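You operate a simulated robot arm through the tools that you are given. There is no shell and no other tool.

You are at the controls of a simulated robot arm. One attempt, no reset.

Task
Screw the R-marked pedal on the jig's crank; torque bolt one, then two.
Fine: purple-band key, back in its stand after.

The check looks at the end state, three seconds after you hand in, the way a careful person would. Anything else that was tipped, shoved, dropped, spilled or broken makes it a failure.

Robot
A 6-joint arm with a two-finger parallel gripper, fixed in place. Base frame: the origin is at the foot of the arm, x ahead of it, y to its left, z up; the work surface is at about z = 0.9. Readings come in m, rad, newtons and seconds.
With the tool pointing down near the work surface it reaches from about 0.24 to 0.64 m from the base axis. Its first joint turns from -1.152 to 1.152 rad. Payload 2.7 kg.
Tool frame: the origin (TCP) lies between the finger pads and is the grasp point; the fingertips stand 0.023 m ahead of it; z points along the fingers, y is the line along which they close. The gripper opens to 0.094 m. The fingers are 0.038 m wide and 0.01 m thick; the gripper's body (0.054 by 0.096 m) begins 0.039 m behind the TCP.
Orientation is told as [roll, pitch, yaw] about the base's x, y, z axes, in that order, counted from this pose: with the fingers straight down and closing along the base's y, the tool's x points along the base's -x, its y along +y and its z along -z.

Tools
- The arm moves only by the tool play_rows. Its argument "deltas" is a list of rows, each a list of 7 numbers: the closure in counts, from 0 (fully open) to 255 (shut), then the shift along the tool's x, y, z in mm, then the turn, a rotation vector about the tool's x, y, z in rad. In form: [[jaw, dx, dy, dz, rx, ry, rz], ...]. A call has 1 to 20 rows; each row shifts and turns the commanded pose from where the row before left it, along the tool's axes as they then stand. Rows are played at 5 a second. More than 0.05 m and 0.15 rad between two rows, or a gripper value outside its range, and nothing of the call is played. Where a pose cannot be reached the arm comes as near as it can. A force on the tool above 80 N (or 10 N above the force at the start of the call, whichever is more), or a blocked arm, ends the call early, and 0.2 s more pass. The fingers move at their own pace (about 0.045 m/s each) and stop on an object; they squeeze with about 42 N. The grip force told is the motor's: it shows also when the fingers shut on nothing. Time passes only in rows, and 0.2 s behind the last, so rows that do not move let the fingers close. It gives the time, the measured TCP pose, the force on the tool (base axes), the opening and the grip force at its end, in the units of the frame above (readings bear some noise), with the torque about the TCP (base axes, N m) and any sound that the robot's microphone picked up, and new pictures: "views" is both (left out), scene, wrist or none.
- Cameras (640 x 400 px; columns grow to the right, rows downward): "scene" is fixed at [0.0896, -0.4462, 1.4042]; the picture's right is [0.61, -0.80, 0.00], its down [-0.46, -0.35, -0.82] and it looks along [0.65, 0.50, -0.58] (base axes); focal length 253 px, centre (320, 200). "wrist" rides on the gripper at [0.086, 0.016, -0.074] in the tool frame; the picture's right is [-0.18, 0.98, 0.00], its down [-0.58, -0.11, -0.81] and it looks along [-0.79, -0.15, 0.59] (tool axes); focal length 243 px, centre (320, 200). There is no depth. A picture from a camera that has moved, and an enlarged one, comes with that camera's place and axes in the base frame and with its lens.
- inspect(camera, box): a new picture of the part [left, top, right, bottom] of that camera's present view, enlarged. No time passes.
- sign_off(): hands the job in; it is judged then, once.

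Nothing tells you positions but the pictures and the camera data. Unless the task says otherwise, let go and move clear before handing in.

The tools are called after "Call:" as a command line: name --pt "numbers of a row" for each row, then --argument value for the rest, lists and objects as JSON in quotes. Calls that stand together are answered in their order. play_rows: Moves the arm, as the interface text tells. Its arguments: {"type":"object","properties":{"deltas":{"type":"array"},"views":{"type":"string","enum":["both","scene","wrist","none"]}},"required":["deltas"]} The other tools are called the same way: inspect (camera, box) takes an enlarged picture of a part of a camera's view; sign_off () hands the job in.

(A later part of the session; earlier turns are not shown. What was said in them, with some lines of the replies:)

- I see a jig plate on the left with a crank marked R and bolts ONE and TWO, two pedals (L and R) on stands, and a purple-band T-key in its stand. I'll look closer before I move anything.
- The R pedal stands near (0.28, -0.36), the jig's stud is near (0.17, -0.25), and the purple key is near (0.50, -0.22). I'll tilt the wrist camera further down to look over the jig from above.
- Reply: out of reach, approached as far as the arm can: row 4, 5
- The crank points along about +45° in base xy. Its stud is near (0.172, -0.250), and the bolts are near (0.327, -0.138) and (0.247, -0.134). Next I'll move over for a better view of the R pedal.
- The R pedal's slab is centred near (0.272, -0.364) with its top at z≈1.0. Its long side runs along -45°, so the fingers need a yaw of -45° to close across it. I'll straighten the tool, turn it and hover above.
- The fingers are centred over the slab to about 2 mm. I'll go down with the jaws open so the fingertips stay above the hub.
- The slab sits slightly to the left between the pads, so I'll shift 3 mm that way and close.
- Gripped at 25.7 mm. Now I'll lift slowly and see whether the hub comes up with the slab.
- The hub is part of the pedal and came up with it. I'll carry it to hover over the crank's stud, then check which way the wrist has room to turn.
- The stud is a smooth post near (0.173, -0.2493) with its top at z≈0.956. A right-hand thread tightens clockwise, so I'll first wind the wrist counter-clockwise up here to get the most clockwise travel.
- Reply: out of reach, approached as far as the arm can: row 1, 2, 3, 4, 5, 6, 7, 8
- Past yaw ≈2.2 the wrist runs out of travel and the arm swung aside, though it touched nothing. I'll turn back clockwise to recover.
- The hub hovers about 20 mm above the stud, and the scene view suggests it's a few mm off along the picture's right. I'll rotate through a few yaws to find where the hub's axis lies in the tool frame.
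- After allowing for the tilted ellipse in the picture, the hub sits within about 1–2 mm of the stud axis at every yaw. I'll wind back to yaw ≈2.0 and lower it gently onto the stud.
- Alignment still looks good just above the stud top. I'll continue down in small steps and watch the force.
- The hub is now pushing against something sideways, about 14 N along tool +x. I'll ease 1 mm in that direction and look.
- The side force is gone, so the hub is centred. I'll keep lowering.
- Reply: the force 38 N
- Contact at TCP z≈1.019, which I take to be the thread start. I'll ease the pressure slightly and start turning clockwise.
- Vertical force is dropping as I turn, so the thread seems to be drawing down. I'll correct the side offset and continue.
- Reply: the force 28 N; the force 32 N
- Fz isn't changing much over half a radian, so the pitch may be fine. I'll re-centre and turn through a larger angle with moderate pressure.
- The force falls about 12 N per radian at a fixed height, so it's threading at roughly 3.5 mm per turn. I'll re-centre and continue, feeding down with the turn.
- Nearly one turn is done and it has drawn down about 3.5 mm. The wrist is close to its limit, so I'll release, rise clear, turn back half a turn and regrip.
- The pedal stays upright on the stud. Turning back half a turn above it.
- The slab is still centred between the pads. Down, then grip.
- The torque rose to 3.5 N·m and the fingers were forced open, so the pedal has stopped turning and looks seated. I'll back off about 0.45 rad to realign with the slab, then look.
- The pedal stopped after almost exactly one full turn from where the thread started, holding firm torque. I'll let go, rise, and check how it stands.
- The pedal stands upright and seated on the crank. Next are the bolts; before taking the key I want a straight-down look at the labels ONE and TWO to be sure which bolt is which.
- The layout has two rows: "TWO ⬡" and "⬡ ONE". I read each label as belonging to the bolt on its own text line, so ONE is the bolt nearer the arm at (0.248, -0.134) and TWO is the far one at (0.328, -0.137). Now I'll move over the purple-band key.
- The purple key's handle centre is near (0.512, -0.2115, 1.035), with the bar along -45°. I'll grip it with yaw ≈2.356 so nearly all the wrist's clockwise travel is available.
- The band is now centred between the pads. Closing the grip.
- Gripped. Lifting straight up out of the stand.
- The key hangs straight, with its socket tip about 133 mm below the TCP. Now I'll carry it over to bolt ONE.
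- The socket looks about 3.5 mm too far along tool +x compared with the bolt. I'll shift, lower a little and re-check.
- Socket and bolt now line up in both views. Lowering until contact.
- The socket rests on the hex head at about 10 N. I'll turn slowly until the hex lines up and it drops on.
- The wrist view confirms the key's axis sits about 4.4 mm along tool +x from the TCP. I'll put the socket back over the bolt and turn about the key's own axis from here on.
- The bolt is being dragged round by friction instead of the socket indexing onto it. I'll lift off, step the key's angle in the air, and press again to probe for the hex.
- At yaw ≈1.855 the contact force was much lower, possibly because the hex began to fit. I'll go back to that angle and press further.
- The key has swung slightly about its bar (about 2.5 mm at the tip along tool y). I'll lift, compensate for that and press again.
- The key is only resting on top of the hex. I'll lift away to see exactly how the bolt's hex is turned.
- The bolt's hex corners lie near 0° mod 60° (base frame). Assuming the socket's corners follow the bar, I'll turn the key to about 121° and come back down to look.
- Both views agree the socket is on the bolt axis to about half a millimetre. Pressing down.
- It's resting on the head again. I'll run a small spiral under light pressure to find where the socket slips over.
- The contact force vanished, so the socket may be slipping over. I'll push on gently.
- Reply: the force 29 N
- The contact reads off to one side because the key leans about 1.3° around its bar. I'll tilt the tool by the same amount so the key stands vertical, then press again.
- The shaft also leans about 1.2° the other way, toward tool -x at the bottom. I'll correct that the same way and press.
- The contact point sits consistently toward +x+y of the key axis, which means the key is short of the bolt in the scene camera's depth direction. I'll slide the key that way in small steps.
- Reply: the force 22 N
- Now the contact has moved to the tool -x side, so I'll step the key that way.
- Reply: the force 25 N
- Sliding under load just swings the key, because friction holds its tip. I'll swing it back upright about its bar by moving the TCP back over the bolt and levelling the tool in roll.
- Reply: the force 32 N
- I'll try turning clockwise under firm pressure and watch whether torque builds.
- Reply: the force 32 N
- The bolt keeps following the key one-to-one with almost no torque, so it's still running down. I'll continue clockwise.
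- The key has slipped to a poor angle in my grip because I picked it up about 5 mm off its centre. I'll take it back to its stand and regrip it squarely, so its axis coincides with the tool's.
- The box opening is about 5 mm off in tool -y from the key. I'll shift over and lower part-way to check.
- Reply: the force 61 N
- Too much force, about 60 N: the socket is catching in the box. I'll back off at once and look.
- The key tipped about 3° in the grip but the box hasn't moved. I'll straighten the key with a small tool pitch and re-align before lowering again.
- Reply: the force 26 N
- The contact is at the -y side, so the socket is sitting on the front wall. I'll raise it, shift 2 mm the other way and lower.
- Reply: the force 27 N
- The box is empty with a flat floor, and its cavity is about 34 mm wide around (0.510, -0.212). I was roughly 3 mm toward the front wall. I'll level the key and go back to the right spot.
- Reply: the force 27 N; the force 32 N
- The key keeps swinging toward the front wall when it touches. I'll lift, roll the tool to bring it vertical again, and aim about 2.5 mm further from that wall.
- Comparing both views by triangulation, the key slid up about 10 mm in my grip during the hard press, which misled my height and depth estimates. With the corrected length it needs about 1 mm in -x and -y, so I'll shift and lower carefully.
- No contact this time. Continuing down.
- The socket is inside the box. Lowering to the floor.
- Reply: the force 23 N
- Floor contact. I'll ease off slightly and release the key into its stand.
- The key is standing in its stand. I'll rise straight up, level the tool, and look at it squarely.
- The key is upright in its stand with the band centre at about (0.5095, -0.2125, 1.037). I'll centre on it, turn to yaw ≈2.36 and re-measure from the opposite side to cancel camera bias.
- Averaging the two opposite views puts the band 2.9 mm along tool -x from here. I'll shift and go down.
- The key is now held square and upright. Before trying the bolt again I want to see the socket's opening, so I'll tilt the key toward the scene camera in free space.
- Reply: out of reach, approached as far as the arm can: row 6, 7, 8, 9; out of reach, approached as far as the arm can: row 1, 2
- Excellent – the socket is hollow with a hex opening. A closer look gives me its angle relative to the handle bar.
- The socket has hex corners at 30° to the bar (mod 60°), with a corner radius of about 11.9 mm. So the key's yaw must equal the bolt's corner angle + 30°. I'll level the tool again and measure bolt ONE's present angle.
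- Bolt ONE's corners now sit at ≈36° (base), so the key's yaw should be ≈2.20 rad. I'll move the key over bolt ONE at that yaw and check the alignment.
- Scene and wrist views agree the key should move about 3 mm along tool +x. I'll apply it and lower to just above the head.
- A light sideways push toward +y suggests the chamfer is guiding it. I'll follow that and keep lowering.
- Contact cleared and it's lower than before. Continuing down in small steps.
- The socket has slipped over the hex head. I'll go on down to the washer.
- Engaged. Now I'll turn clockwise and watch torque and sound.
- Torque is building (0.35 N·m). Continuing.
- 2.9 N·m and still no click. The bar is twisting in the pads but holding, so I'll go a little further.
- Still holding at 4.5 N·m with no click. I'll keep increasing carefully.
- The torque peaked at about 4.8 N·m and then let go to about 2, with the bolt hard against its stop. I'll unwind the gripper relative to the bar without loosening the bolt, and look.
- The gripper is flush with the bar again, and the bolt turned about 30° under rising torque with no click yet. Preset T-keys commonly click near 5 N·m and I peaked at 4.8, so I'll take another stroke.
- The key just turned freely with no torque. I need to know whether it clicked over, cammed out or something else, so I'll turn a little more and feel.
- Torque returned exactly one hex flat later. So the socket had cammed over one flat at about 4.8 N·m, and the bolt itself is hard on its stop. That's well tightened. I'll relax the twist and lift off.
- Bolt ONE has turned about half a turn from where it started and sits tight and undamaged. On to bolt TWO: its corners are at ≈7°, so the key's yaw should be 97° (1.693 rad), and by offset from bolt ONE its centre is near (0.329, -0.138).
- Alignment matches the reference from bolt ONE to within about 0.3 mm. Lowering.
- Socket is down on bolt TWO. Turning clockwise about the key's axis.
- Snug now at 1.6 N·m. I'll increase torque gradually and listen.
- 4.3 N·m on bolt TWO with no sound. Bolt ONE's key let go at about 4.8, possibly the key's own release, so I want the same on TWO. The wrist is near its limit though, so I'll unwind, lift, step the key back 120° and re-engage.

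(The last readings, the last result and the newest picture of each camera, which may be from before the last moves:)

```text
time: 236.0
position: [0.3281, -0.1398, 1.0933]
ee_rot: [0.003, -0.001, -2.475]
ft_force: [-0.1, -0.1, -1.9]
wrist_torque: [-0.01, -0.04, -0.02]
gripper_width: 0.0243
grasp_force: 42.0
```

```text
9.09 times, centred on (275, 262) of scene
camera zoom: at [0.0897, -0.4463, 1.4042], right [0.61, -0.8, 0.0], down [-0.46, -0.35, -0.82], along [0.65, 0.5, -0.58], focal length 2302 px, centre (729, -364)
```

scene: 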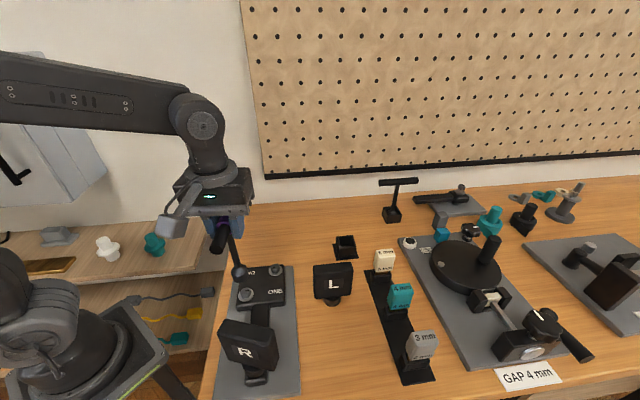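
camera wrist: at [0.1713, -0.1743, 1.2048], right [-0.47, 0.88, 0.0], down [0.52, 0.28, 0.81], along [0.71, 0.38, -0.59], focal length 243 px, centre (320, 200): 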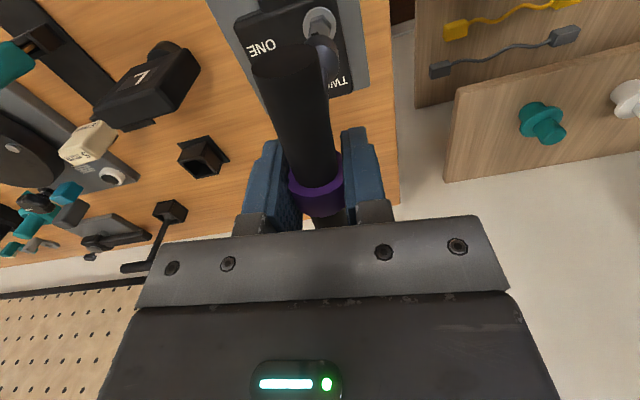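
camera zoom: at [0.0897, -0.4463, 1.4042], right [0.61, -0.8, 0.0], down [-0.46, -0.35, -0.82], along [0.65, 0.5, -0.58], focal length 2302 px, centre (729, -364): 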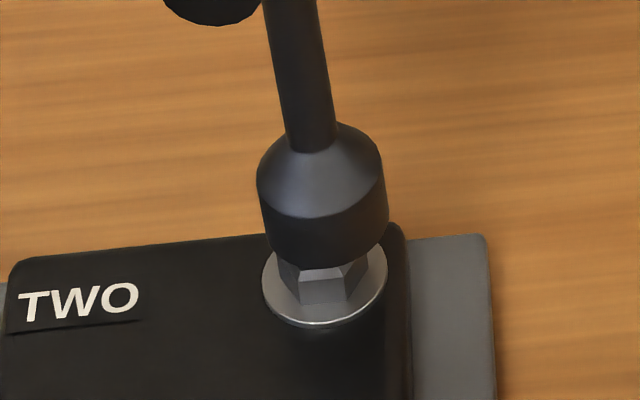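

Call:
play_rows --pt "255 0 0 -4 0 0 -0.1496" --pt "255 0 0 0 0 0 -0.1496" --pt "255 0 0 0 0 0 -0.1496" --pt "255 0 0 0 0 0 -0.1496" --pt "255 0 0 0 0 0 -0.1496" --pt "255 0 0 0 0 0 -0.1496" --pt "255 0 0 0 0 0 -0.1496" --pt "255 0 0 0 0 0 -0.1496" --pt "255 0 0 0 0 0 -0.1496" --pt "255 0 0 0 0 0 -0.1496" --pt "255 0 0 0 0 0 -0.1496" --pt "255 0 0 0 0 0 -0.1496" --pt "255 0 0 0 0 0 -0.1496" --pt "255 0 0 0 0 0 -0.1496" --pt "255 0 0 0 0 0 0" --views "wrist"

Call:
inspect --camera "scene" --box '[255, 240, 295, 284]'

Call:
inspect --camera "wrist" --box '[285, 0, 365, 80]'

```text
time: 239.2
position: [0.3281, -0.1379, 1.0964]
ee_rot: [-0.001, 0.0, -0.376]
ft_force: [-0.7, -0.9, -1.9]
wrist_torque: [-0.01, 0.0, 0.02]
gripper_width: 0.024
grasp_force: 42.0
camera wrist: at [0.2531, -0.0903, 1.1705], right [0.53, 0.85, 0.0], down [0.5, -0.31, 0.81], along [0.68, -0.43, -0.59], focal length 243 px, centre (320, 200)
```

wrist: 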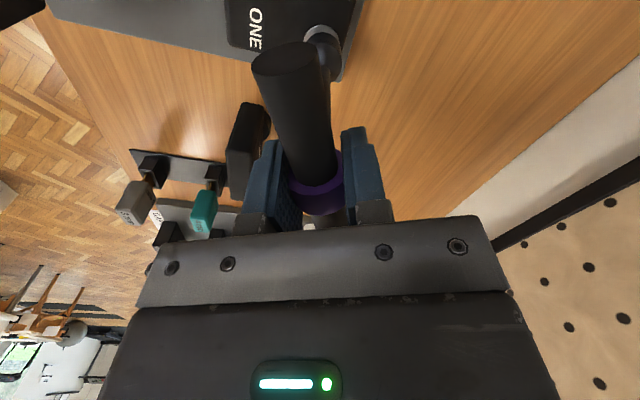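

```text
9.09 times, centred on (275, 262) of scene
camera zoom: at [0.0897, -0.4463, 1.4042], right [0.61, -0.8, 0.0], down [-0.46, -0.35, -0.82], along [0.65, 0.5, -0.58], focal length 2302 px, centre (729, -364)
```

zoom: 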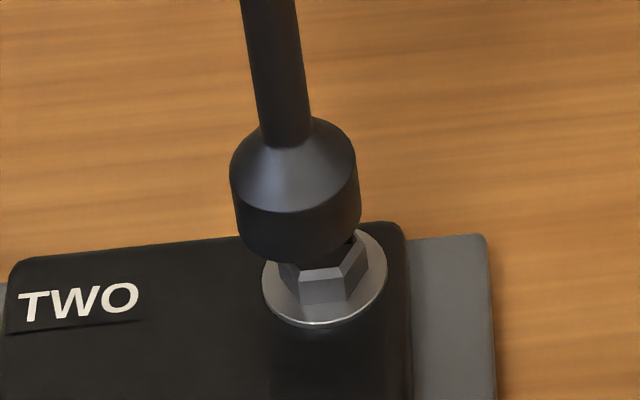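

```text
5.00 times, centred on (325, 40) of wrist
camera zoom: at [0.2531, -0.0903, 1.1705], right [0.53, 0.85, 0.0], down [0.5, -0.31, 0.81], along [0.68, -0.43, -0.59], focal length 1213 px, centre (295, 1000)
```

zoom: 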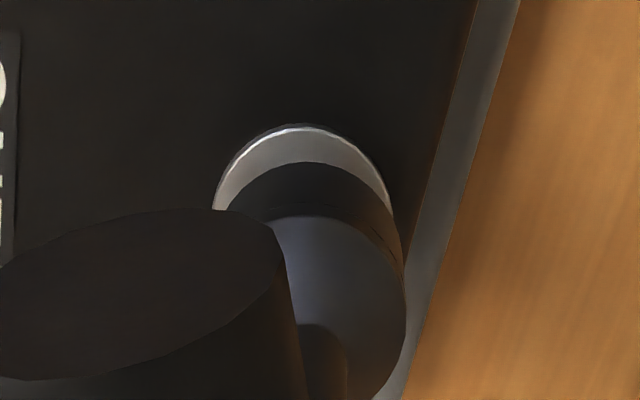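

The key has shifted in my grip by about 4 mm along tool x. I'll correct and re-check before lowering.

Call:
play_rows --pt "255 -4.2 -0.6 0 0 0 0" --pt "255 0 0 5 0 0 0" --pt "255 0 0 0 0 0 0" --views "none"

Call:
inspect --camera "scene" --box '[255, 240, 295, 284]'

Call:
inspect --camera "wrist" --box '[285, 0, 365, 80]'

```text
time: 240.0
position: [0.3305, -0.1404, 1.0897]
ee_rot: [-0.002, 0.0, -0.382]
ft_force: [0.8, 0.2, -1.9]
wrist_torque: [0.02, -0.01, -0.02]
gripper_width: 0.024
grasp_force: 41.7
```

```text
9.09 times, centred on (275, 262) of scene
camera zoom: at [0.0897, -0.4463, 1.4042], right [0.61, -0.8, 0.0], down [-0.46, -0.35, -0.82], along [0.65, 0.5, -0.58], focal length 2302 px, centre (729, -364)
```

zoom: 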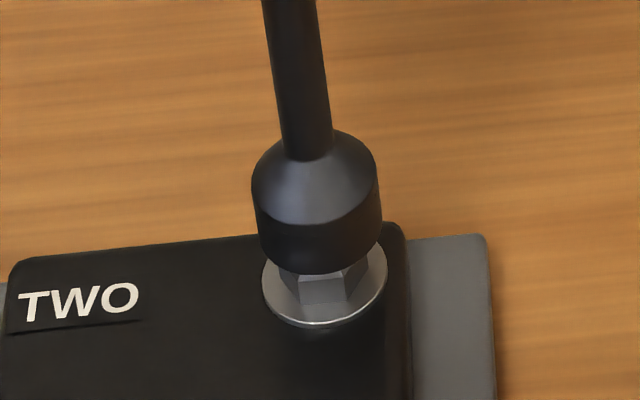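

```text
5.00 times, centred on (325, 40) of wrist
camera zoom: at [0.2567, -0.093, 1.1649], right [0.54, 0.84, 0.0], down [0.5, -0.32, 0.81], along [0.68, -0.43, -0.59], focal length 1213 px, centre (295, 1000)
```

zoom: 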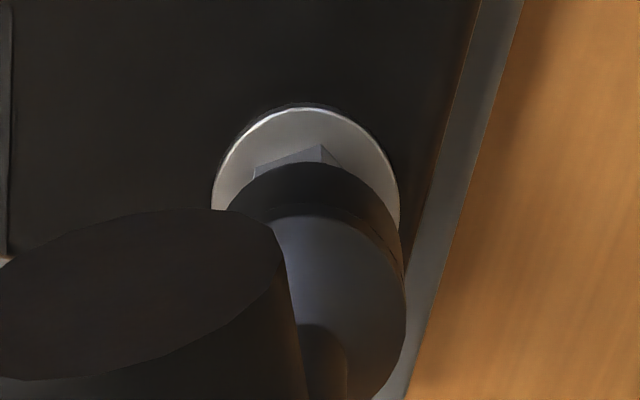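

Call:
play_rows --pt "255 0.5 0.5 0 0 0 0" --pt "255 0 0 5 0 0 0" --pt "255 0 0 3 0 0 0" --pt "255 0 0 1 0 0 0" --pt "255 0 0 0 0 0 0" --views "none"

```text
time: 241.2
position: [0.3303, -0.1399, 1.0838]
ee_rot: [-0.002, 0.0, -0.379]
ft_force: [-4.2, 0.3, 6.0]
wrist_torque: [0.1, 0.67, 0.05]
gripper_width: 0.024
grasp_force: 42.1
```

Call:
play_rows --pt "255 0 0 -1 0 0 0" --pt "255 0.55 -0.2 0 0 0 0" --pt "255 0 0 1 0 0 0" --pt "255 0 0 0 0 0 0" --views "none"

```text
time: 242.2
position: [0.3297, -0.1399, 1.0826]
ee_rot: [-0.002, 0.0, -0.382]
ft_force: [0.5, 0.8, -0.9]
wrist_torque: [0.06, -0.06, -0.01]
gripper_width: 0.0238
grasp_force: 41.8
```

Call:
play_rows --pt "255 0 0 1 0 0 0" --pt "255 0 0 1 0 0 0" --pt "255 0 0 0 0 0 0" --views "none"

```text
time: 243.0
position: [0.3304, -0.1404, 1.0806]
ee_rot: [-0.002, -0.002, -0.379]
ft_force: [-2.3, 1.9, 19.1]
wrist_torque: [0.27, 0.23, 0.22]
gripper_width: 0.0241
grasp_force: 42.0
```

Call:
play_rows --pt "255 0 0 -1.5 0 0 0" --pt "255 0.1 0.4 0 0 0 -0.07" --pt "255 0 0 1.5 0 0 0" --pt "255 0 0 0 0 0 0" --views "none"

```text
time: 244.0
position: [0.3303, -0.139, 1.0806]
ee_rot: [-0.001, -0.002, -0.308]
ft_force: [4.7, -2.5, -0.3]
wrist_torque: [-0.32, -0.52, 0.05]
gripper_width: 0.0239
grasp_force: 41.9
```

Call:
play_rows --pt "255 -0.3 -0.05 0.5 0 0 0" --pt "255 0 0 1 0 0 0" --pt "255 0 0 1 0 0 0" --pt "255 0 0 0 0 0 0" --views "none"

```text
time: 245.0
position: [0.3295, -0.14, 1.0784]
ee_rot: [-0.002, 0.003, -0.309]
ft_force: [2.8, -1.7, 0.1]
wrist_torque: [-0.25, -0.3, 0.03]
gripper_width: 0.024
grasp_force: 41.5
```

Slipping over the head again. Down to the washer.

Call:
play_rows --pt "255 -0.2 0 2 0 0 0" --pt "255 0 0 2 0 0 0" --pt "255 0 0 2 0 0 0" --pt "255 0 0 1 0 0 0" --pt "255 0 0 0 0 0 0" --views "none"

Call:
inspect --camera "scene" --box '[255, 230, 295, 284]'

```text
time: 246.2
position: [0.331, -0.1404, 1.0716]
ee_rot: [-0.001, 0.001, -0.31]
ft_force: [-3.5, 3.9, 13.6]
wrist_torque: [0.34, 0.46, -0.08]
gripper_width: 0.0241
grasp_force: 42.0
```

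```text
7.41 times, centred on (275, 257) of scene
camera zoom: at [0.0894, -0.4461, 1.4043], right [0.61, -0.8, 0.0], down [-0.46, -0.35, -0.82], along [0.65, 0.5, -0.58], focal length 1876 px, centre (653, -222)
```

zoom: 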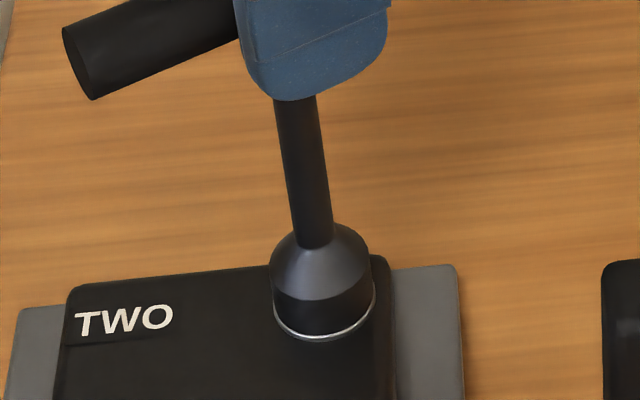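

Call:
play_rows --pt "255 0 0 -0.6 0 0 0" --pt "255 0 -0.2 0 0 0 0.08" --pt "255 0 -0.2 0 0 0 0.08" --pt "255 0 0 0 0 0 0" --views "none"

Call:
play_rows --pt "255 0 -0.1 0 0 0 0.08" --pt "255 0 -0.1 0 0 0 0.08" --pt "255 0 0 0 0 0 0" --views "none"

```text
time: 247.2
position: [0.3307, -0.1396, 1.0715]
ee_rot: [0.0, -0.001, -0.47]
ft_force: [0.2, 1.9, -1.8]
wrist_torque: [0.03, 0.0, 1.29]
gripper_width: 0.0243
grasp_force: 42.3
```

```text
time: 248.0
position: [0.3297, -0.1402, 1.0724]
ee_rot: [-0.002, 0.001, -0.625]
ft_force: [-1.6, 2.2, 1.0]
wrist_torque: [0.03, 0.21, 2.0]
gripper_width: 0.0285
grasp_force: 42.1
```

Call:
play_rows --pt "255 0 -0.05 0 0 0 0.08" --pt "255 0 -0.05 0 0 0 0.08" --pt "255 0 -0.05 0 0 0 0.08" --pt "255 0 -0.05 0 0 0 0.08" --pt "255 0 0 0 0 0 0" --views "none"

Call:
play_rows --pt "255 0 -0.05 0 0 0 0.08" --pt "255 0 -0.05 0 0 0 0.08" --pt "255 0 0 0 0 0 0" --views "none"

```text
time: 249.2
position: [0.3307, -0.1396, 1.072]
ee_rot: [-0.003, -0.003, -0.941]
ft_force: [-0.4, 4.0, 4.0]
wrist_torque: [0.08, 0.24, 3.35]
gripper_width: 0.0409
grasp_force: 42.8
```

```text
time: 250.0
position: [0.3305, -0.1402, 1.072]
ee_rot: [0.001, -0.002, -1.099]
ft_force: [0.1, 6.4, 5.4]
wrist_torque: [0.04, 0.08, 4.34]
gripper_width: 0.0476
grasp_force: 42.0
```

Call:
play_rows --pt "255 0 -0.05 0 0 0 0.07" --pt "255 0 0 0 0 0 0" --views "none"

Call:
play_rows --pt "255 0 -0.05 0 0 0 0.07" --pt "255 0 0 0 0 0 0" --views "none"

```text
time: 250.6
position: [0.3307, -0.1407, 1.0721]
ee_rot: [-0.001, -0.002, -1.166]
ft_force: [0.8, 5.4, 4.3]
wrist_torque: [-0.02, -0.02, 4.67]
gripper_width: 0.0502
grasp_force: 41.2
```

```text
time: 251.2
position: [0.3311, -0.1405, 1.072]
ee_rot: [0.0, -0.003, -1.237]
ft_force: [0.1, 5.6, 6.6]
wrist_torque: [-0.02, 0.05, 4.81]
gripper_width: 0.0524
grasp_force: 42.5
```

Call:
play_rows --pt "255 0 -0.05 0 0 0 0.07" --pt "255 0 0 0 0 0 0" --views "none"

Call:
play_rows --pt "255 0 -0.05 0 0 0 0.07" --pt "255 0 0 0 0 0 0" --views "wrist"

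```text
time: 251.8
position: [0.3301, -0.1397, 1.0716]
ee_rot: [0.0, -0.002, -1.309]
ft_force: [1.9, 3.1, 1.7]
wrist_torque: [-0.12, -0.11, 4.3]
gripper_width: 0.0541
grasp_force: 42.3
```

```text
time: 252.4
position: [0.3292, -0.1398, 1.0726]
ee_rot: [0.0, 0.0, -1.386]
ft_force: [1.7, 6.2, 5.2]
wrist_torque: [0.1, 0.12, 2.83]
gripper_width: 0.0551
grasp_force: 41.4
camera wrist: at [0.33, -0.0519, 1.1461], right [1.0, 0.0, 0.0], down [0.0, -0.59, 0.81], along [0.0, -0.81, -0.59], focal length 243 px, centre (320, 200)
```

wrist: 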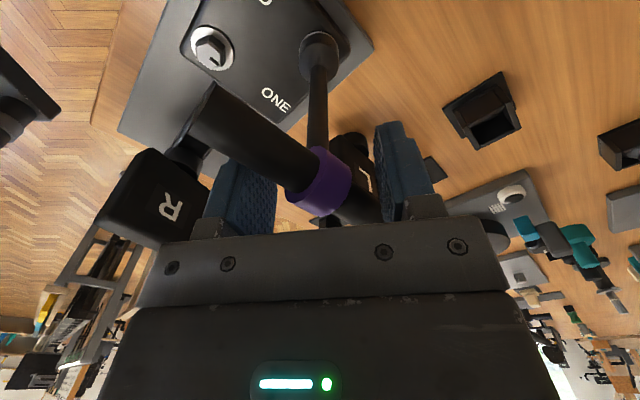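

The same release at about 4.8 N·m happened on bolt TWO, so both bolts have now had equal full torque. I'll unwind to flush and lift off.

Call:
play_rows --pt "255 0 0.05 0 0 0 -0.1" --pt "255 0 0.05 0 0 0 -0.1" --pt "255 0 0.05 0 0 0 -0.1" --pt "255 0 0 0 0 0 0" --views "none"

Call:
play_rows --pt "255 0 0.05 0 0 0 -0.08" --pt "255 0 0.05 0 0 0 -0.08" --pt "255 0 0 0 0 0 0" --views "none"

```text
time: 253.4
position: [0.3308, -0.14, 1.0721]
ee_rot: [-0.002, -0.001, -1.088]
ft_force: [1.2, 0.3, 0.4]
wrist_torque: [0.0, -0.05, 0.96]
gripper_width: 0.0354
grasp_force: 42.1
```

```text
time: 254.2
position: [0.3297, -0.1403, 1.0708]
ee_rot: [-0.002, 0.0, -0.927]
ft_force: [1.5, 0.4, 1.7]
wrist_torque: [-0.01, 0.03, 0.83]
gripper_width: 0.026
grasp_force: 42.0
```

Call:
play_rows --pt "255 0 -0.2 0 0 0 0.08" --pt "255 0 -0.2 0 0 0 0.08" --pt "255 0 -0.2 0 0 0 0.08" --pt "255 0 -0.2 0 0 0 0.08" --pt "255 0 -0.2 0 0 0 0.08" --pt "255 0 0 0 0 0 0" --views "none"

Call:
play_rows --pt "255 0 -0.2 0 0 0 0.08" --pt "255 0 -0.2 0 0 0 0.08" --pt "255 0 0 0 0 0 0" --views "none"

```text
time: 255.6
position: [0.3289, -0.1403, 1.0709]
ee_rot: [-0.002, -0.002, -1.332]
ft_force: [0.1, -0.1, -2.1]
wrist_torque: [0.03, -0.01, 0.02]
gripper_width: 0.0238
grasp_force: 42.3
```

```text
time: 256.4
position: [0.3281, -0.1412, 1.0713]
ee_rot: [-0.003, -0.003, -1.487]
ft_force: [0.0, 2.2, 0.2]
wrist_torque: [0.2, 0.09, 0.93]
gripper_width: 0.024
grasp_force: 42.3
```

Call:
play_rows --pt "255 0 -0.1 0 0 0 0.08" --pt "255 0 -0.1 0 0 0 0.08" --pt "255 0 0 0 0 0 0" --pt "255 0 0 0 0 0 0" --views "none"

Call:
play_rows --pt "255 0 0.1 0 0 0 -0.08" --pt "255 0 0.1 0 0 0 -0.08" --pt "255 0 0.05 0 0 0 -0.06" --pt "255 0 0 0 0 0 0" --views "none"

```text
time: 257.4
position: [0.3285, -0.1404, 1.0719]
ee_rot: [0.001, -0.002, -1.648]
ft_force: [0.3, -0.4, -3.0]
wrist_torque: [-0.02, 0.01, 1.87]
gripper_width: 0.0278
grasp_force: 42.3
```

```text
time: 258.4
position: [0.3288, -0.1407, 1.072]
ee_rot: [0.001, -0.001, -1.427]
ft_force: [0.2, -0.7, 0.3]
wrist_torque: [0.04, -0.01, 0.25]
gripper_width: 0.0242
grasp_force: 42.5
```

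Both bolts are tight. Lifting the key off bolt TWO to inspect them.

Call:
play_rows --pt "255 0 0 -2 0 0 -0.02" --pt "255 0 0 -5 0 0 0" --pt "255 0 0 -10 0 0 0" --pt "255 0 0 -20 0 0 0" --pt "255 0 0 -30 0 0 0" --pt "255 0 0 -35 0 0 0" --pt "255 0 0 0 0 0 0" --views "both"

Call:
inspect --camera "scene" --box '[225, 250, 300, 310]'

Call:
inspect --camera "scene" --box '[240, 170, 310, 260]'

Call:
inspect --camera "wrist" --box '[240, 0, 400, 120]'

```text
time: 260.0
position: [0.3281, -0.1395, 1.1766]
ee_rot: [-0.001, -0.001, -1.408]
ft_force: [0.4, -0.2, -1.3]
wrist_torque: [0.0, -0.02, 0.04]
gripper_width: 0.0238
grasp_force: 42.1
camera wrist: at [0.3309, -0.0502, 1.2492], right [1.0, -0.02, 0.0], down [-0.01, -0.59, 0.81], along [-0.02, -0.81, -0.59], focal length 243 px, centre (320, 200)
```

scene: 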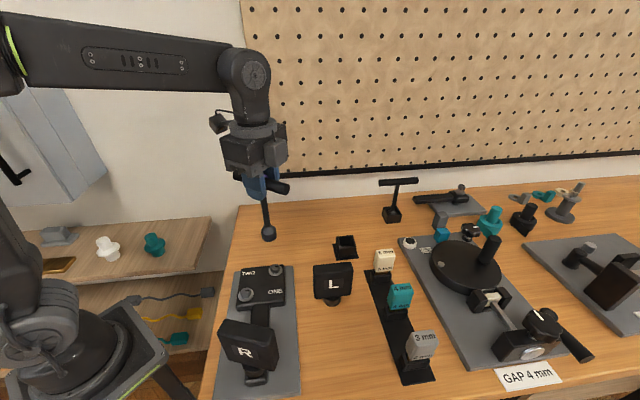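
wrist: 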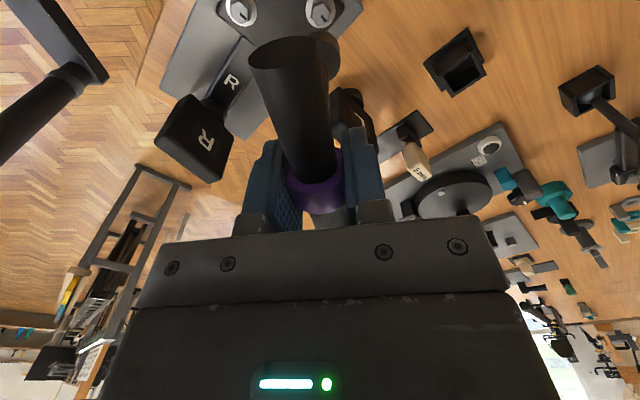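

```text
6.67 times, centred on (262, 280) of scene
camera zoom: at [0.0897, -0.4462, 1.4042], right [0.61, -0.8, 0.0], down [-0.46, -0.35, -0.82], along [0.65, 0.5, -0.58], focal length 1688 px, centre (703, -333)
```

zoom: 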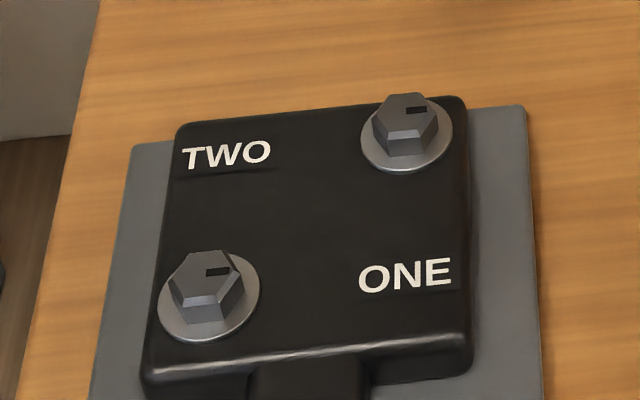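

```text
4.44 times, centred on (275, 215) of scene
camera zoom: at [0.0897, -0.4462, 1.4042], right [0.61, -0.8, 0.0], down [-0.46, -0.35, -0.82], along [0.65, 0.5, -0.58], focal length 1126 px, centre (520, 133)
```

zoom: 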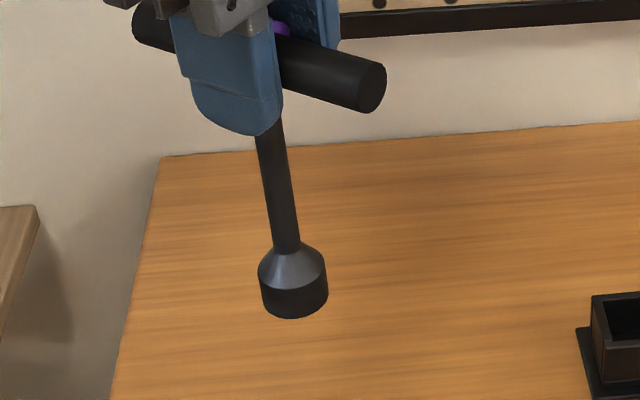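

```text
3.33 times, centred on (320, 60) of wrist
camera zoom: at [0.3309, -0.0502, 1.2492], right [1.0, -0.02, 0.0], down [-0.01, -0.59, 0.81], along [-0.02, -0.81, -0.59], focal length 809 px, centre (320, 667)
```

zoom: 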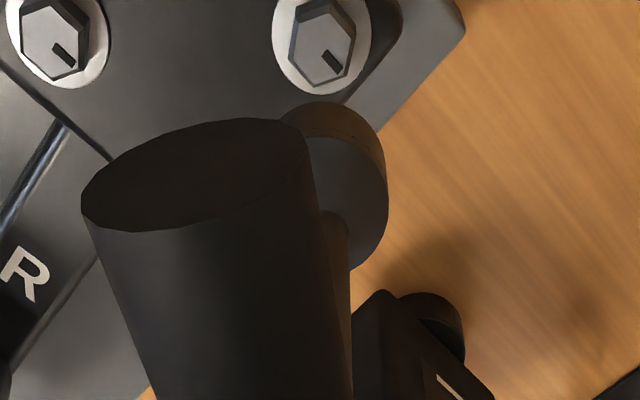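

Both bolts' marks now point the same way, both hard on their stops, and nothing is disturbed. Now the key goes back into its stand: rotate to bar-aligned yaw and hover over the box.

Call:
play_rows --pt "255 0 0 0 0 0 -0.1246" --pt "255 0 0 0 0 0 -0.1246" --pt "255 0 0 0 0 0 -0.1246" --pt "255 0 0 0 0 0 -0.1246" --pt "255 0 0 0 0 0 -0.1246" --pt "255 -36.4 15.5 0 0 0 0" --pt "255 -36.4 15.5 0 0 0 0" --pt "255 -36.4 15.5 0 0 0 0" --pt "255 -36.4 15.5 0 0 0 0" --pt "255 -36.4 15.6 0 0 0 0" --pt "255 0 0 40 0 0 0" --pt "255 0 0 38 0 0 0" --pt "255 0 0 0 0 0 0" --views "none"

Call:
inspect --camera "scene" --box '[325, 200, 370, 262]'

Call:
inspect --camera "wrist" --box '[260, 0, 400, 110]'

```text
time: 262.8
position: [0.5122, -0.2157, 1.0969]
ee_rot: [-0.001, -0.002, -0.788]
ft_force: [0.0, 0.2, -0.6]
wrist_torque: [0.02, 0.02, -0.01]
gripper_width: 0.024
grasp_force: 42.6
```

```text
6.45 times, centred on (348, 231) of scene
camera zoom: at [0.0897, -0.4463, 1.4042], right [0.61, -0.8, 0.0], down [-0.46, -0.35, -0.82], along [0.65, 0.5, -0.58], focal length 1634 px, centre (143, 0)
```

zoom: 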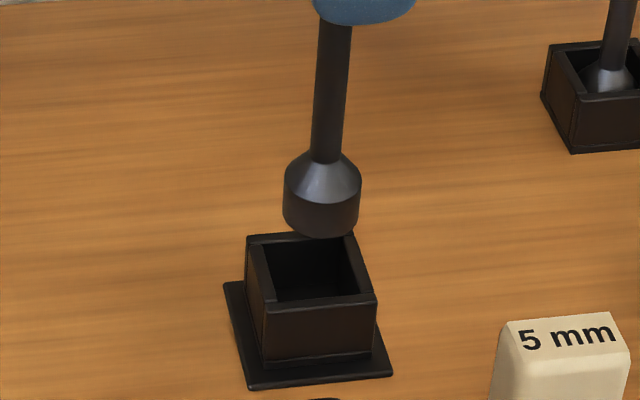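

```text
3.64 times, centred on (330, 55) of wrist
camera zoom: at [0.4628, -0.1432, 1.1701], right [0.83, 0.56, 0.0], down [0.33, -0.49, 0.81], along [0.45, -0.67, -0.59], focal length 882 px, centre (284, 727)
```

zoom: 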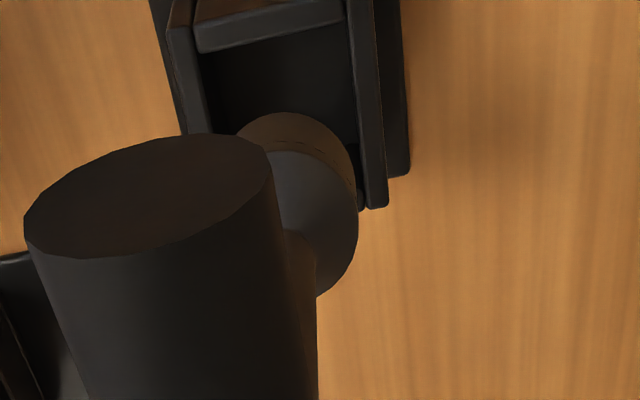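

Call:
play_rows --pt "255 -1.2 1.1 0 0 0.026 0" --pt "255 0 0 15 0 0 0" --pt "255 0 0 10 0 0 0" --pt "255 0 0 0 0 0 0" --views "none"

Call:
inspect --camera "scene" --box '[325, 200, 370, 262]'

Call:
inspect --camera "wrist" --box '[260, 0, 400, 110]'

```text
time: 263.8
position: [0.5119, -0.2155, 1.071]
ee_rot: [-0.003, 0.024, -0.785]
ft_force: [0.1, 0.0, -1.7]
wrist_torque: [0.06, -0.02, 0.03]
gripper_width: 0.024
grasp_force: 41.9
```

```text
6.45 times, centred on (348, 231) of scene
camera zoom: at [0.0897, -0.4463, 1.4042], right [0.61, -0.8, 0.0], down [-0.46, -0.35, -0.82], along [0.65, 0.5, -0.58], focal length 1634 px, centre (143, 0)
```

zoom: 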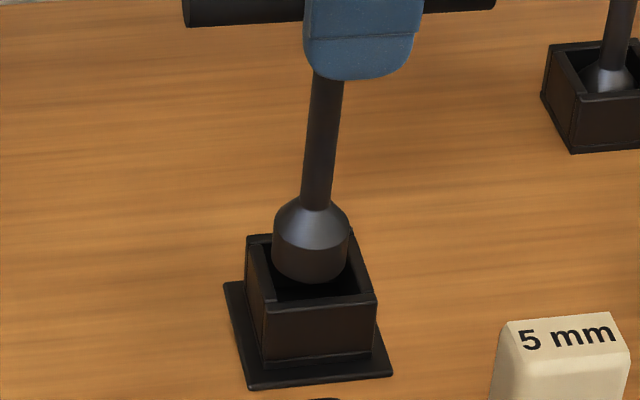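

```text
3.64 times, centred on (330, 55) of wrist
camera zoom: at [0.465, -0.1441, 1.1476], right [0.83, 0.56, -0.01], down [0.35, -0.5, 0.79], along [0.44, -0.66, -0.61], focal length 882 px, centre (284, 727)
```

zoom: 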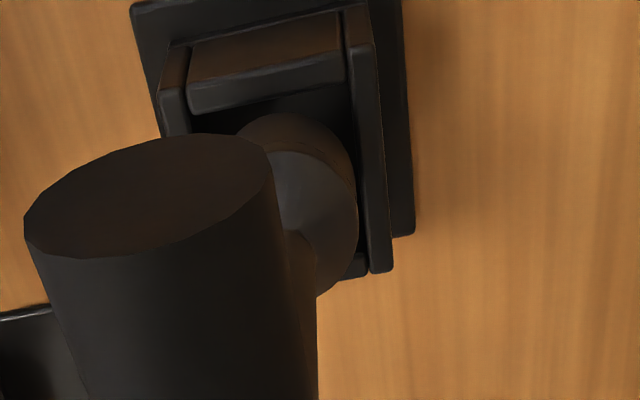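

Looks centred in both views. Lowering gently.

Call:
play_rows --pt "255 0 0 4 0 0 0" --pt "255 0 0 3 0 0 0" --pt "255 0 0 3 0 0 0" --pt "255 0 0 2 0 0 0" --pt "255 0 0 0 0 0 0" --views "none"

```text
time: 265.0
position: [0.5134, -0.2153, 1.0661]
ee_rot: [0.003, 0.012, -0.786]
ft_force: [-7.8, -1.3, 39.4]
wrist_torque: [0.56, 0.76, 0.17]
gripper_width: 0.024
grasp_force: 42.3
```

It's touching the back wall. Backing off, shifting 2 mm away from it, and trying again more gently.

Call:
play_rows --pt "255 0 0 -6 0 0 0" --pt "255 0 0 -6 0 0 0" --pt "255 0 -1.8 0 0 0 0" --pt "255 0 0 0 0 0 0" --views "none"

Call:
inspect --camera "scene" --box '[325, 200, 370, 262]'

Call:
inspect --camera "wrist" --box '[260, 0, 400, 110]'

```text
time: 266.0
position: [0.5132, -0.2159, 1.0705]
ee_rot: [-0.001, 0.028, -0.785]
ft_force: [-0.6, -0.6, -1.9]
wrist_torque: [0.01, -0.01, 0.01]
gripper_width: 0.0237
grasp_force: 41.3
```

```text
6.45 times, centred on (348, 231) of scene
camera zoom: at [0.0897, -0.4463, 1.4042], right [0.61, -0.8, 0.0], down [-0.46, -0.35, -0.82], along [0.65, 0.5, -0.58], focal length 1634 px, centre (143, 0)
```

zoom: 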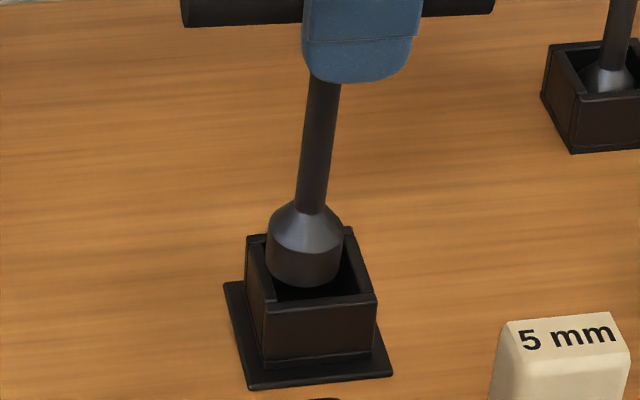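

```text
3.64 times, centred on (330, 55) of wrist
camera zoom: at [0.4645, -0.144, 1.1466], right [0.83, 0.56, -0.01], down [0.35, -0.5, 0.79], along [0.44, -0.65, -0.61], focal length 882 px, centre (284, 727)
```

zoom: 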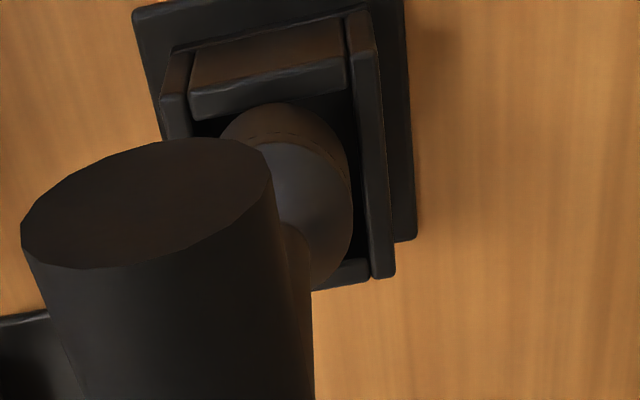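

Call:
play_rows --pt "255 0.7 1.8 -6 0 -0.026 0" --pt "255 0 0 0 0 0 0" --views "none"

Call:
inspect --camera "scene" --box '[325, 200, 370, 262]'

Call:
inspect --camera "wrist" --box '[260, 0, 400, 110]'

```text
time: 266.6
position: [0.5136, -0.2146, 1.0775]
ee_rot: [-0.002, -0.001, -0.785]
ft_force: [-0.2, 0.1, -1.5]
wrist_torque: [0.01, -0.01, 0.01]
gripper_width: 0.0238
grasp_force: 42.1
```

```text
6.45 times, centred on (348, 231) of scene
camera zoom: at [0.0897, -0.4463, 1.4042], right [0.61, -0.8, 0.0], down [-0.46, -0.35, -0.82], along [0.65, 0.5, -0.58], focal length 1634 px, centre (143, 0)
```

zoom: 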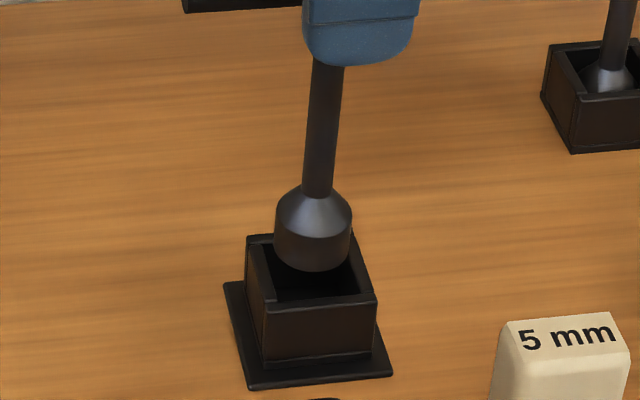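

```text
3.64 times, centred on (330, 55) of wrist
camera zoom: at [0.4642, -0.1415, 1.1509], right [0.83, 0.56, 0.0], down [0.33, -0.49, 0.81], along [0.45, -0.67, -0.59], focal length 882 px, centre (284, 727)
```

zoom: 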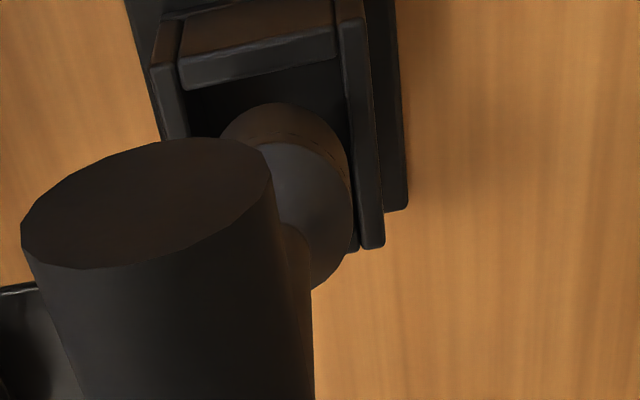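

Call:
play_rows --pt "255 0.6 0 8 0 0 0" --pt "255 0 0 4 0 0 0" --pt "255 0 0 2 0 0 0" --pt "255 0 0 1 0 0 0" --pt "255 0 0 0 0 0 0" --views "none"

```text
time: 267.8
position: [0.5123, -0.2131, 1.0657]
ee_rot: [-0.001, -0.008, -0.786]
ft_force: [-6.7, 0.2, 30.4]
wrist_torque: [0.61, 0.63, 0.1]
gripper_width: 0.0241
grasp_force: 41.9
```

Call:
play_rows --pt "255 0 0 -6 0 0 0" --pt "255 0 -2 0 0 0 0" --pt "255 0 0 4 0 0 0" --pt "255 0 0 2 0 0 0" --pt "255 0 0 0 0 0 0" --views "none"

```text
time: 269.0
position: [0.5107, -0.2136, 1.0645]
ee_rot: [0.0, -0.008, -0.786]
ft_force: [-1.7, 5.2, 31.7]
wrist_torque: [0.99, 0.92, -0.08]
gripper_width: 0.024
grasp_force: 42.0
```

Now it's touching the +x wall instead. Shifting 2 mm the other way.

Call:
play_rows --pt "255 0 0 -6 0 0 0" --pt "255 -2.0 0.5 0 0 0 0" --pt "255 0 0 4 0 0 0" --pt "255 0 0 2 0 0 0" --pt "255 0 0 0 0 0 0" --views "none"

Call:
inspect --camera "scene" --box '[325, 200, 370, 262]'

Call:
inspect --camera "wrist" --box '[260, 0, 400, 110]'

```text
time: 270.2
position: [0.5135, -0.2158, 1.0605]
ee_rot: [-0.003, 0.0, -0.785]
ft_force: [-0.4, 0.8, -1.8]
wrist_torque: [0.0, -0.03, 0.01]
gripper_width: 0.0241
grasp_force: 41.7
```

```text
6.45 times, centred on (348, 231) of scene
camera zoom: at [0.0897, -0.4463, 1.4042], right [0.61, -0.8, 0.0], down [-0.46, -0.35, -0.82], along [0.65, 0.5, -0.58], focal length 1634 px, centre (143, 0)
```

zoom: 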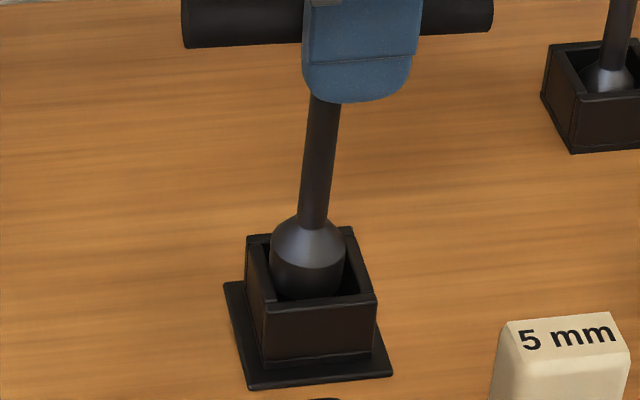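

```text
3.64 times, centred on (330, 55) of wrist
camera zoom: at [0.4639, -0.1426, 1.135], right [0.83, 0.56, 0.0], down [0.34, -0.49, 0.81], along [0.45, -0.67, -0.59], focal length 882 px, centre (284, 727)
```

zoom: 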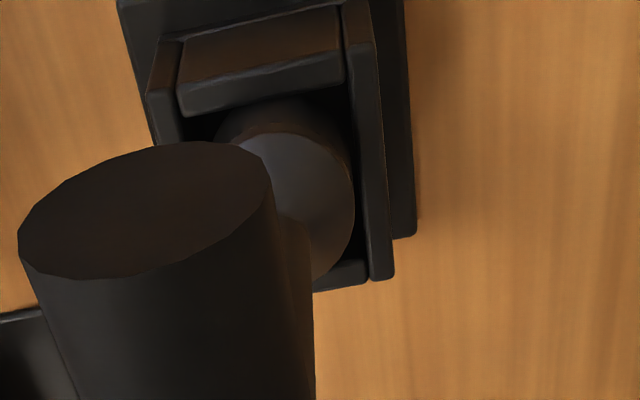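

It's in. Lowering to the floor.

Call:
play_rows --pt "255 0 0 4 0 0 0" --pt "255 0 0 4 0 0 0" --pt "255 0 0 4 0 0 0" --pt "255 0 0 3 0 0 0" --pt "255 0 0 0 0 0 0" --views "none"

```text
time: 271.4
position: [0.5119, -0.2157, 1.0461]
ee_rot: [-0.003, 0.0, -0.786]
ft_force: [0.2, -0.5, -1.1]
wrist_torque: [0.02, -0.02, 0.01]
gripper_width: 0.0239
grasp_force: 42.4
```

Call:
play_rows --pt "255 0 0 2 0 0 0" --pt "255 0 0 2 0 0 0" --pt "255 0 0 2 0 0 0" --pt "255 0 0 1 0 0 0" --pt "255 0 0 0 0 0 0" --views "none"

```text
time: 272.6
position: [0.512, -0.2171, 1.0401]
ee_rot: [-0.003, 0.0, -0.786]
ft_force: [0.4, -0.1, -1.8]
wrist_torque: [0.02, -0.01, 0.0]
gripper_width: 0.0237
grasp_force: 42.4
```

Call:
play_rows --pt "255 0 0 1 0 0 0" --pt "255 0 0 1 0 0 0" --pt "255 0 0 0 0 0 0" --views "none"

Call:
play_rows --pt "255 0 0 1 0 0 0" --pt "255 0 0 0 0 0 0" --views "none"

```text
time: 273.4
position: [0.5125, -0.2165, 1.0384]
ee_rot: [-0.002, 0.0, -0.786]
ft_force: [0.1, 1.0, 0.4]
wrist_torque: [0.01, 0.0, 0.04]
gripper_width: 0.0237
grasp_force: 42.1
```

```text
time: 274.0
position: [0.5124, -0.2173, 1.0378]
ee_rot: [-0.002, -0.003, -0.786]
ft_force: [-0.8, 2.8, 7.9]
wrist_torque: [0.12, 0.27, -0.01]
gripper_width: 0.0239
grasp_force: 41.9
```

Floor reached with a light touch. Releasing the key and rising straight up.

Call:
play_rows --pt "255 0 0 -0.4 0 0 0" --pt "200 0 0 0 0 0 0" --pt "130 0 0 0 0 0 0" --pt "60 0 0 0 0 0 0" --pt "60 0 0 0 0 0 0" --pt "60 0 0 -20 0 0 0" --pt "60 0 0 -30 0 0 0" --pt "60 0 0 -40 0 0 0" --pt "60 0 0 -40 0 0 0" --pt "60 0 0 0 0 0 0" --views "both"

Call:
inspect --camera "scene" --box '[310, 180, 390, 270]'

Call:
inspect --camera "scene" --box '[200, 240, 300, 395]'

```text
time: 276.2
position: [0.5117, -0.217, 1.1674]
ee_rot: [-0.002, 0.0, -0.786]
ft_force: [-0.5, -0.2, 0.5]
wrist_torque: [-0.02, -0.03, -0.02]
gripper_width: 0.072
grasp_force: 0.0
camera wrist: at [0.4628, -0.1445, 1.2416], right [0.83, 0.56, 0.0], down [0.33, -0.49, 0.81], along [0.45, -0.67, -0.59], focal length 243 px, centre (320, 200)
```

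scene: 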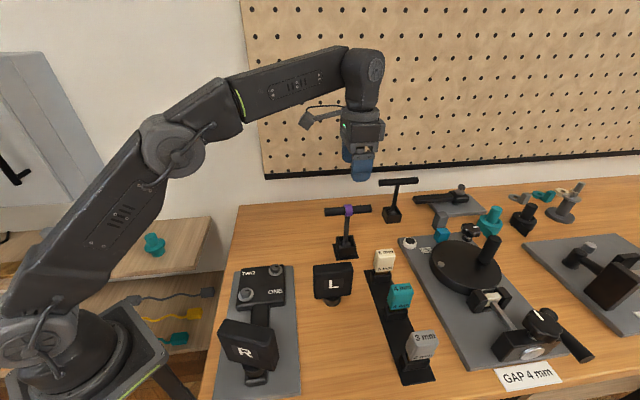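
wrist: 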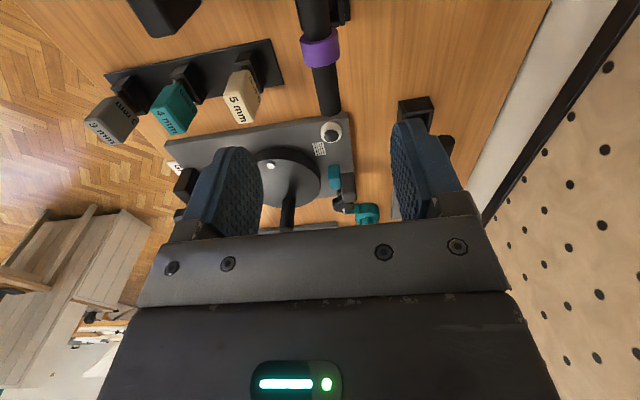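

```text
4.44 times, centred on (350, 225) of scene
camera zoom: at [0.0896, -0.4462, 1.4042], right [0.61, -0.8, 0.0], down [-0.46, -0.35, -0.82], along [0.65, 0.5, -0.58], focal length 1126 px, centre (187, 89)
```

zoom: 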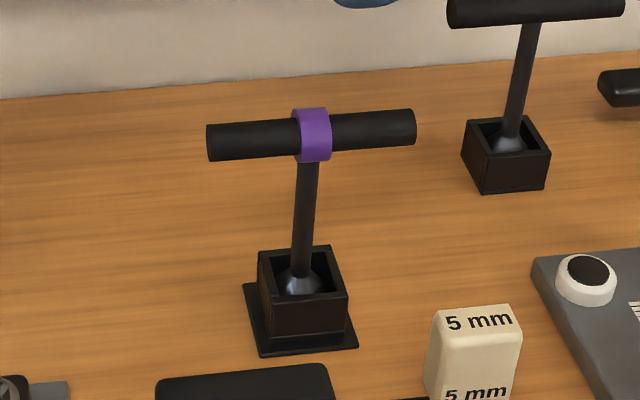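

```text
2.58 times, centred on (250, 318) of scene
camera zoom: at [0.0896, -0.4462, 1.4042], right [0.61, -0.8, 0.0], down [-0.46, -0.35, -0.82], along [0.65, 0.5, -0.58], focal length 654 px, centre (501, -103)
```

zoom: 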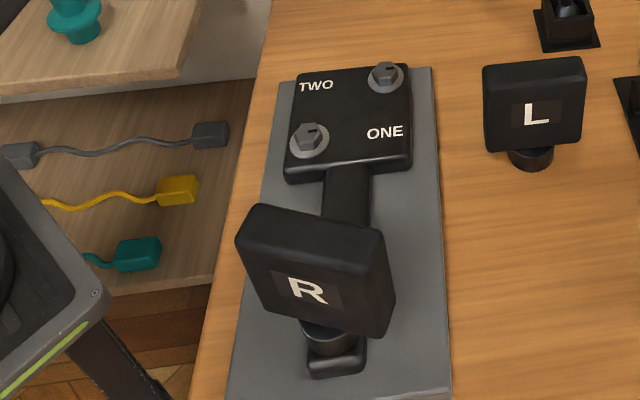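

The key is back upright in its stand. One last check on the pedal's seat.

Call:
inspect --camera "scene" --box '[236, 350, 276, 390]'

Call:
inspect --camera "scene" --box '[200, 250, 420, 395]'

```text
10.00 times, centred on (256, 370) of scene
camera zoom: at [0.0896, -0.4462, 1.4042], right [0.61, -0.8, 0.0], down [-0.46, -0.35, -0.82], along [0.65, 0.5, -0.58], focal length 2532 px, centre (960, -1500)
```

zoom: 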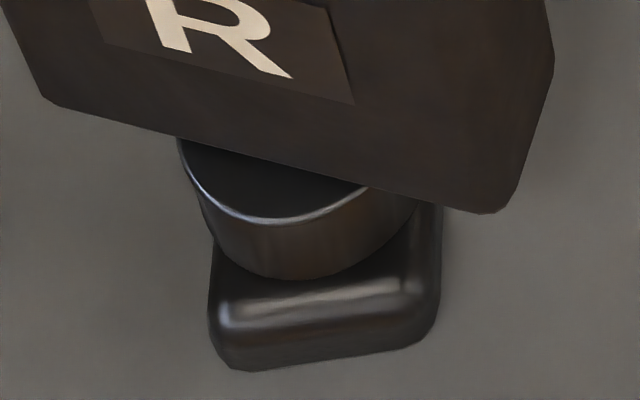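

```text
2.76 times, centred on (310, 322) of scene
camera zoom: at [0.0896, -0.4462, 1.4042], right [0.61, -0.8, 0.0], down [-0.46, -0.35, -0.82], along [0.65, 0.5, -0.58], focal length 699 px, centre (348, -138)
```

zoom: 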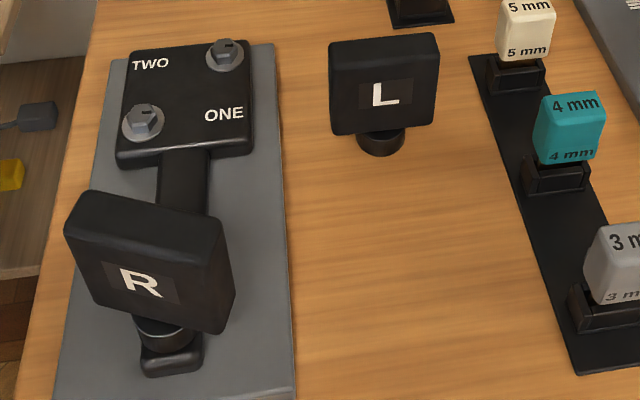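

The hub sits on its washer, both bolts are on their stops, the key is home and nothing else has moved. I'll move clear and hand in.

Call:
play_rows --pt "60 0 0 -30 0 0 0" --pt "60 0 0 -30 0 0 0" --pt "60 0 0 0 0 0 0" --pt "60 0 0 0 0 0 0" --views "scene"

Call:
sign_off

```text
time: 277.2
position: [0.5023, -0.2124, 1.22]
ee_rot: [-0.002, -0.001, -0.786]
ft_force: [0.5, 0.4, -0.6]
wrist_torque: [0.0, -0.01, -0.03]
gripper_width: 0.0717
grasp_force: 0.0
out of reach, approached as far as the arm can: row 2
```

scene: 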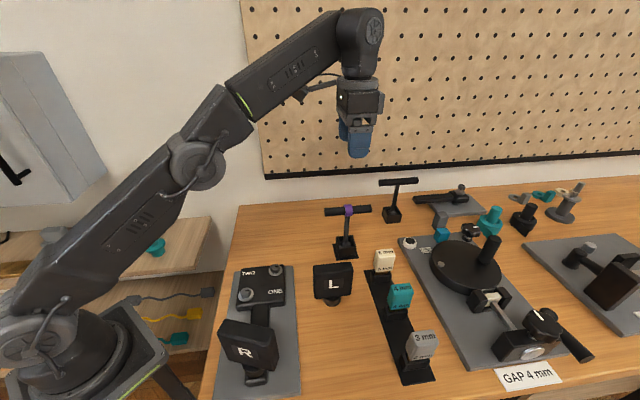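

```text
The job is handed in.
```

I've handed in the job with every step done, but I had to guess which bolt was ONE, and I never heard a torque click.

- **Pedal:** The R pedal is on the jig's crank. It turned clockwise about one full turn and stopped hard at roughly 3.5 N·m, and its hub sits on the washer.
- **Bolts:** Both bolts were tightened with the purple-band key and sit on their stops, with their marks pointing the same way. The torque reached about 4.8 N·m on each, then the socket jumped one flat. The microphone picked up no click at any point, so I can't confirm the intended setting was reached, or that 4.8 N·m wasn't over it.
- **Order:** The labels are about equally close to both bolts. I read each one as belonging to the bolt on its own text line, so I did the bolt nearer the crank arm first, as ONE. If the labels pair the other way, the order is reversed.
- **Key:** It is back upright in its stand. I put it back once partway through to regrip it, and pressed the stand with about 60 N on the first try, but the stand didn't move.

The last pictures show nothing else moved or tipped. The arm ended open and above the bench.
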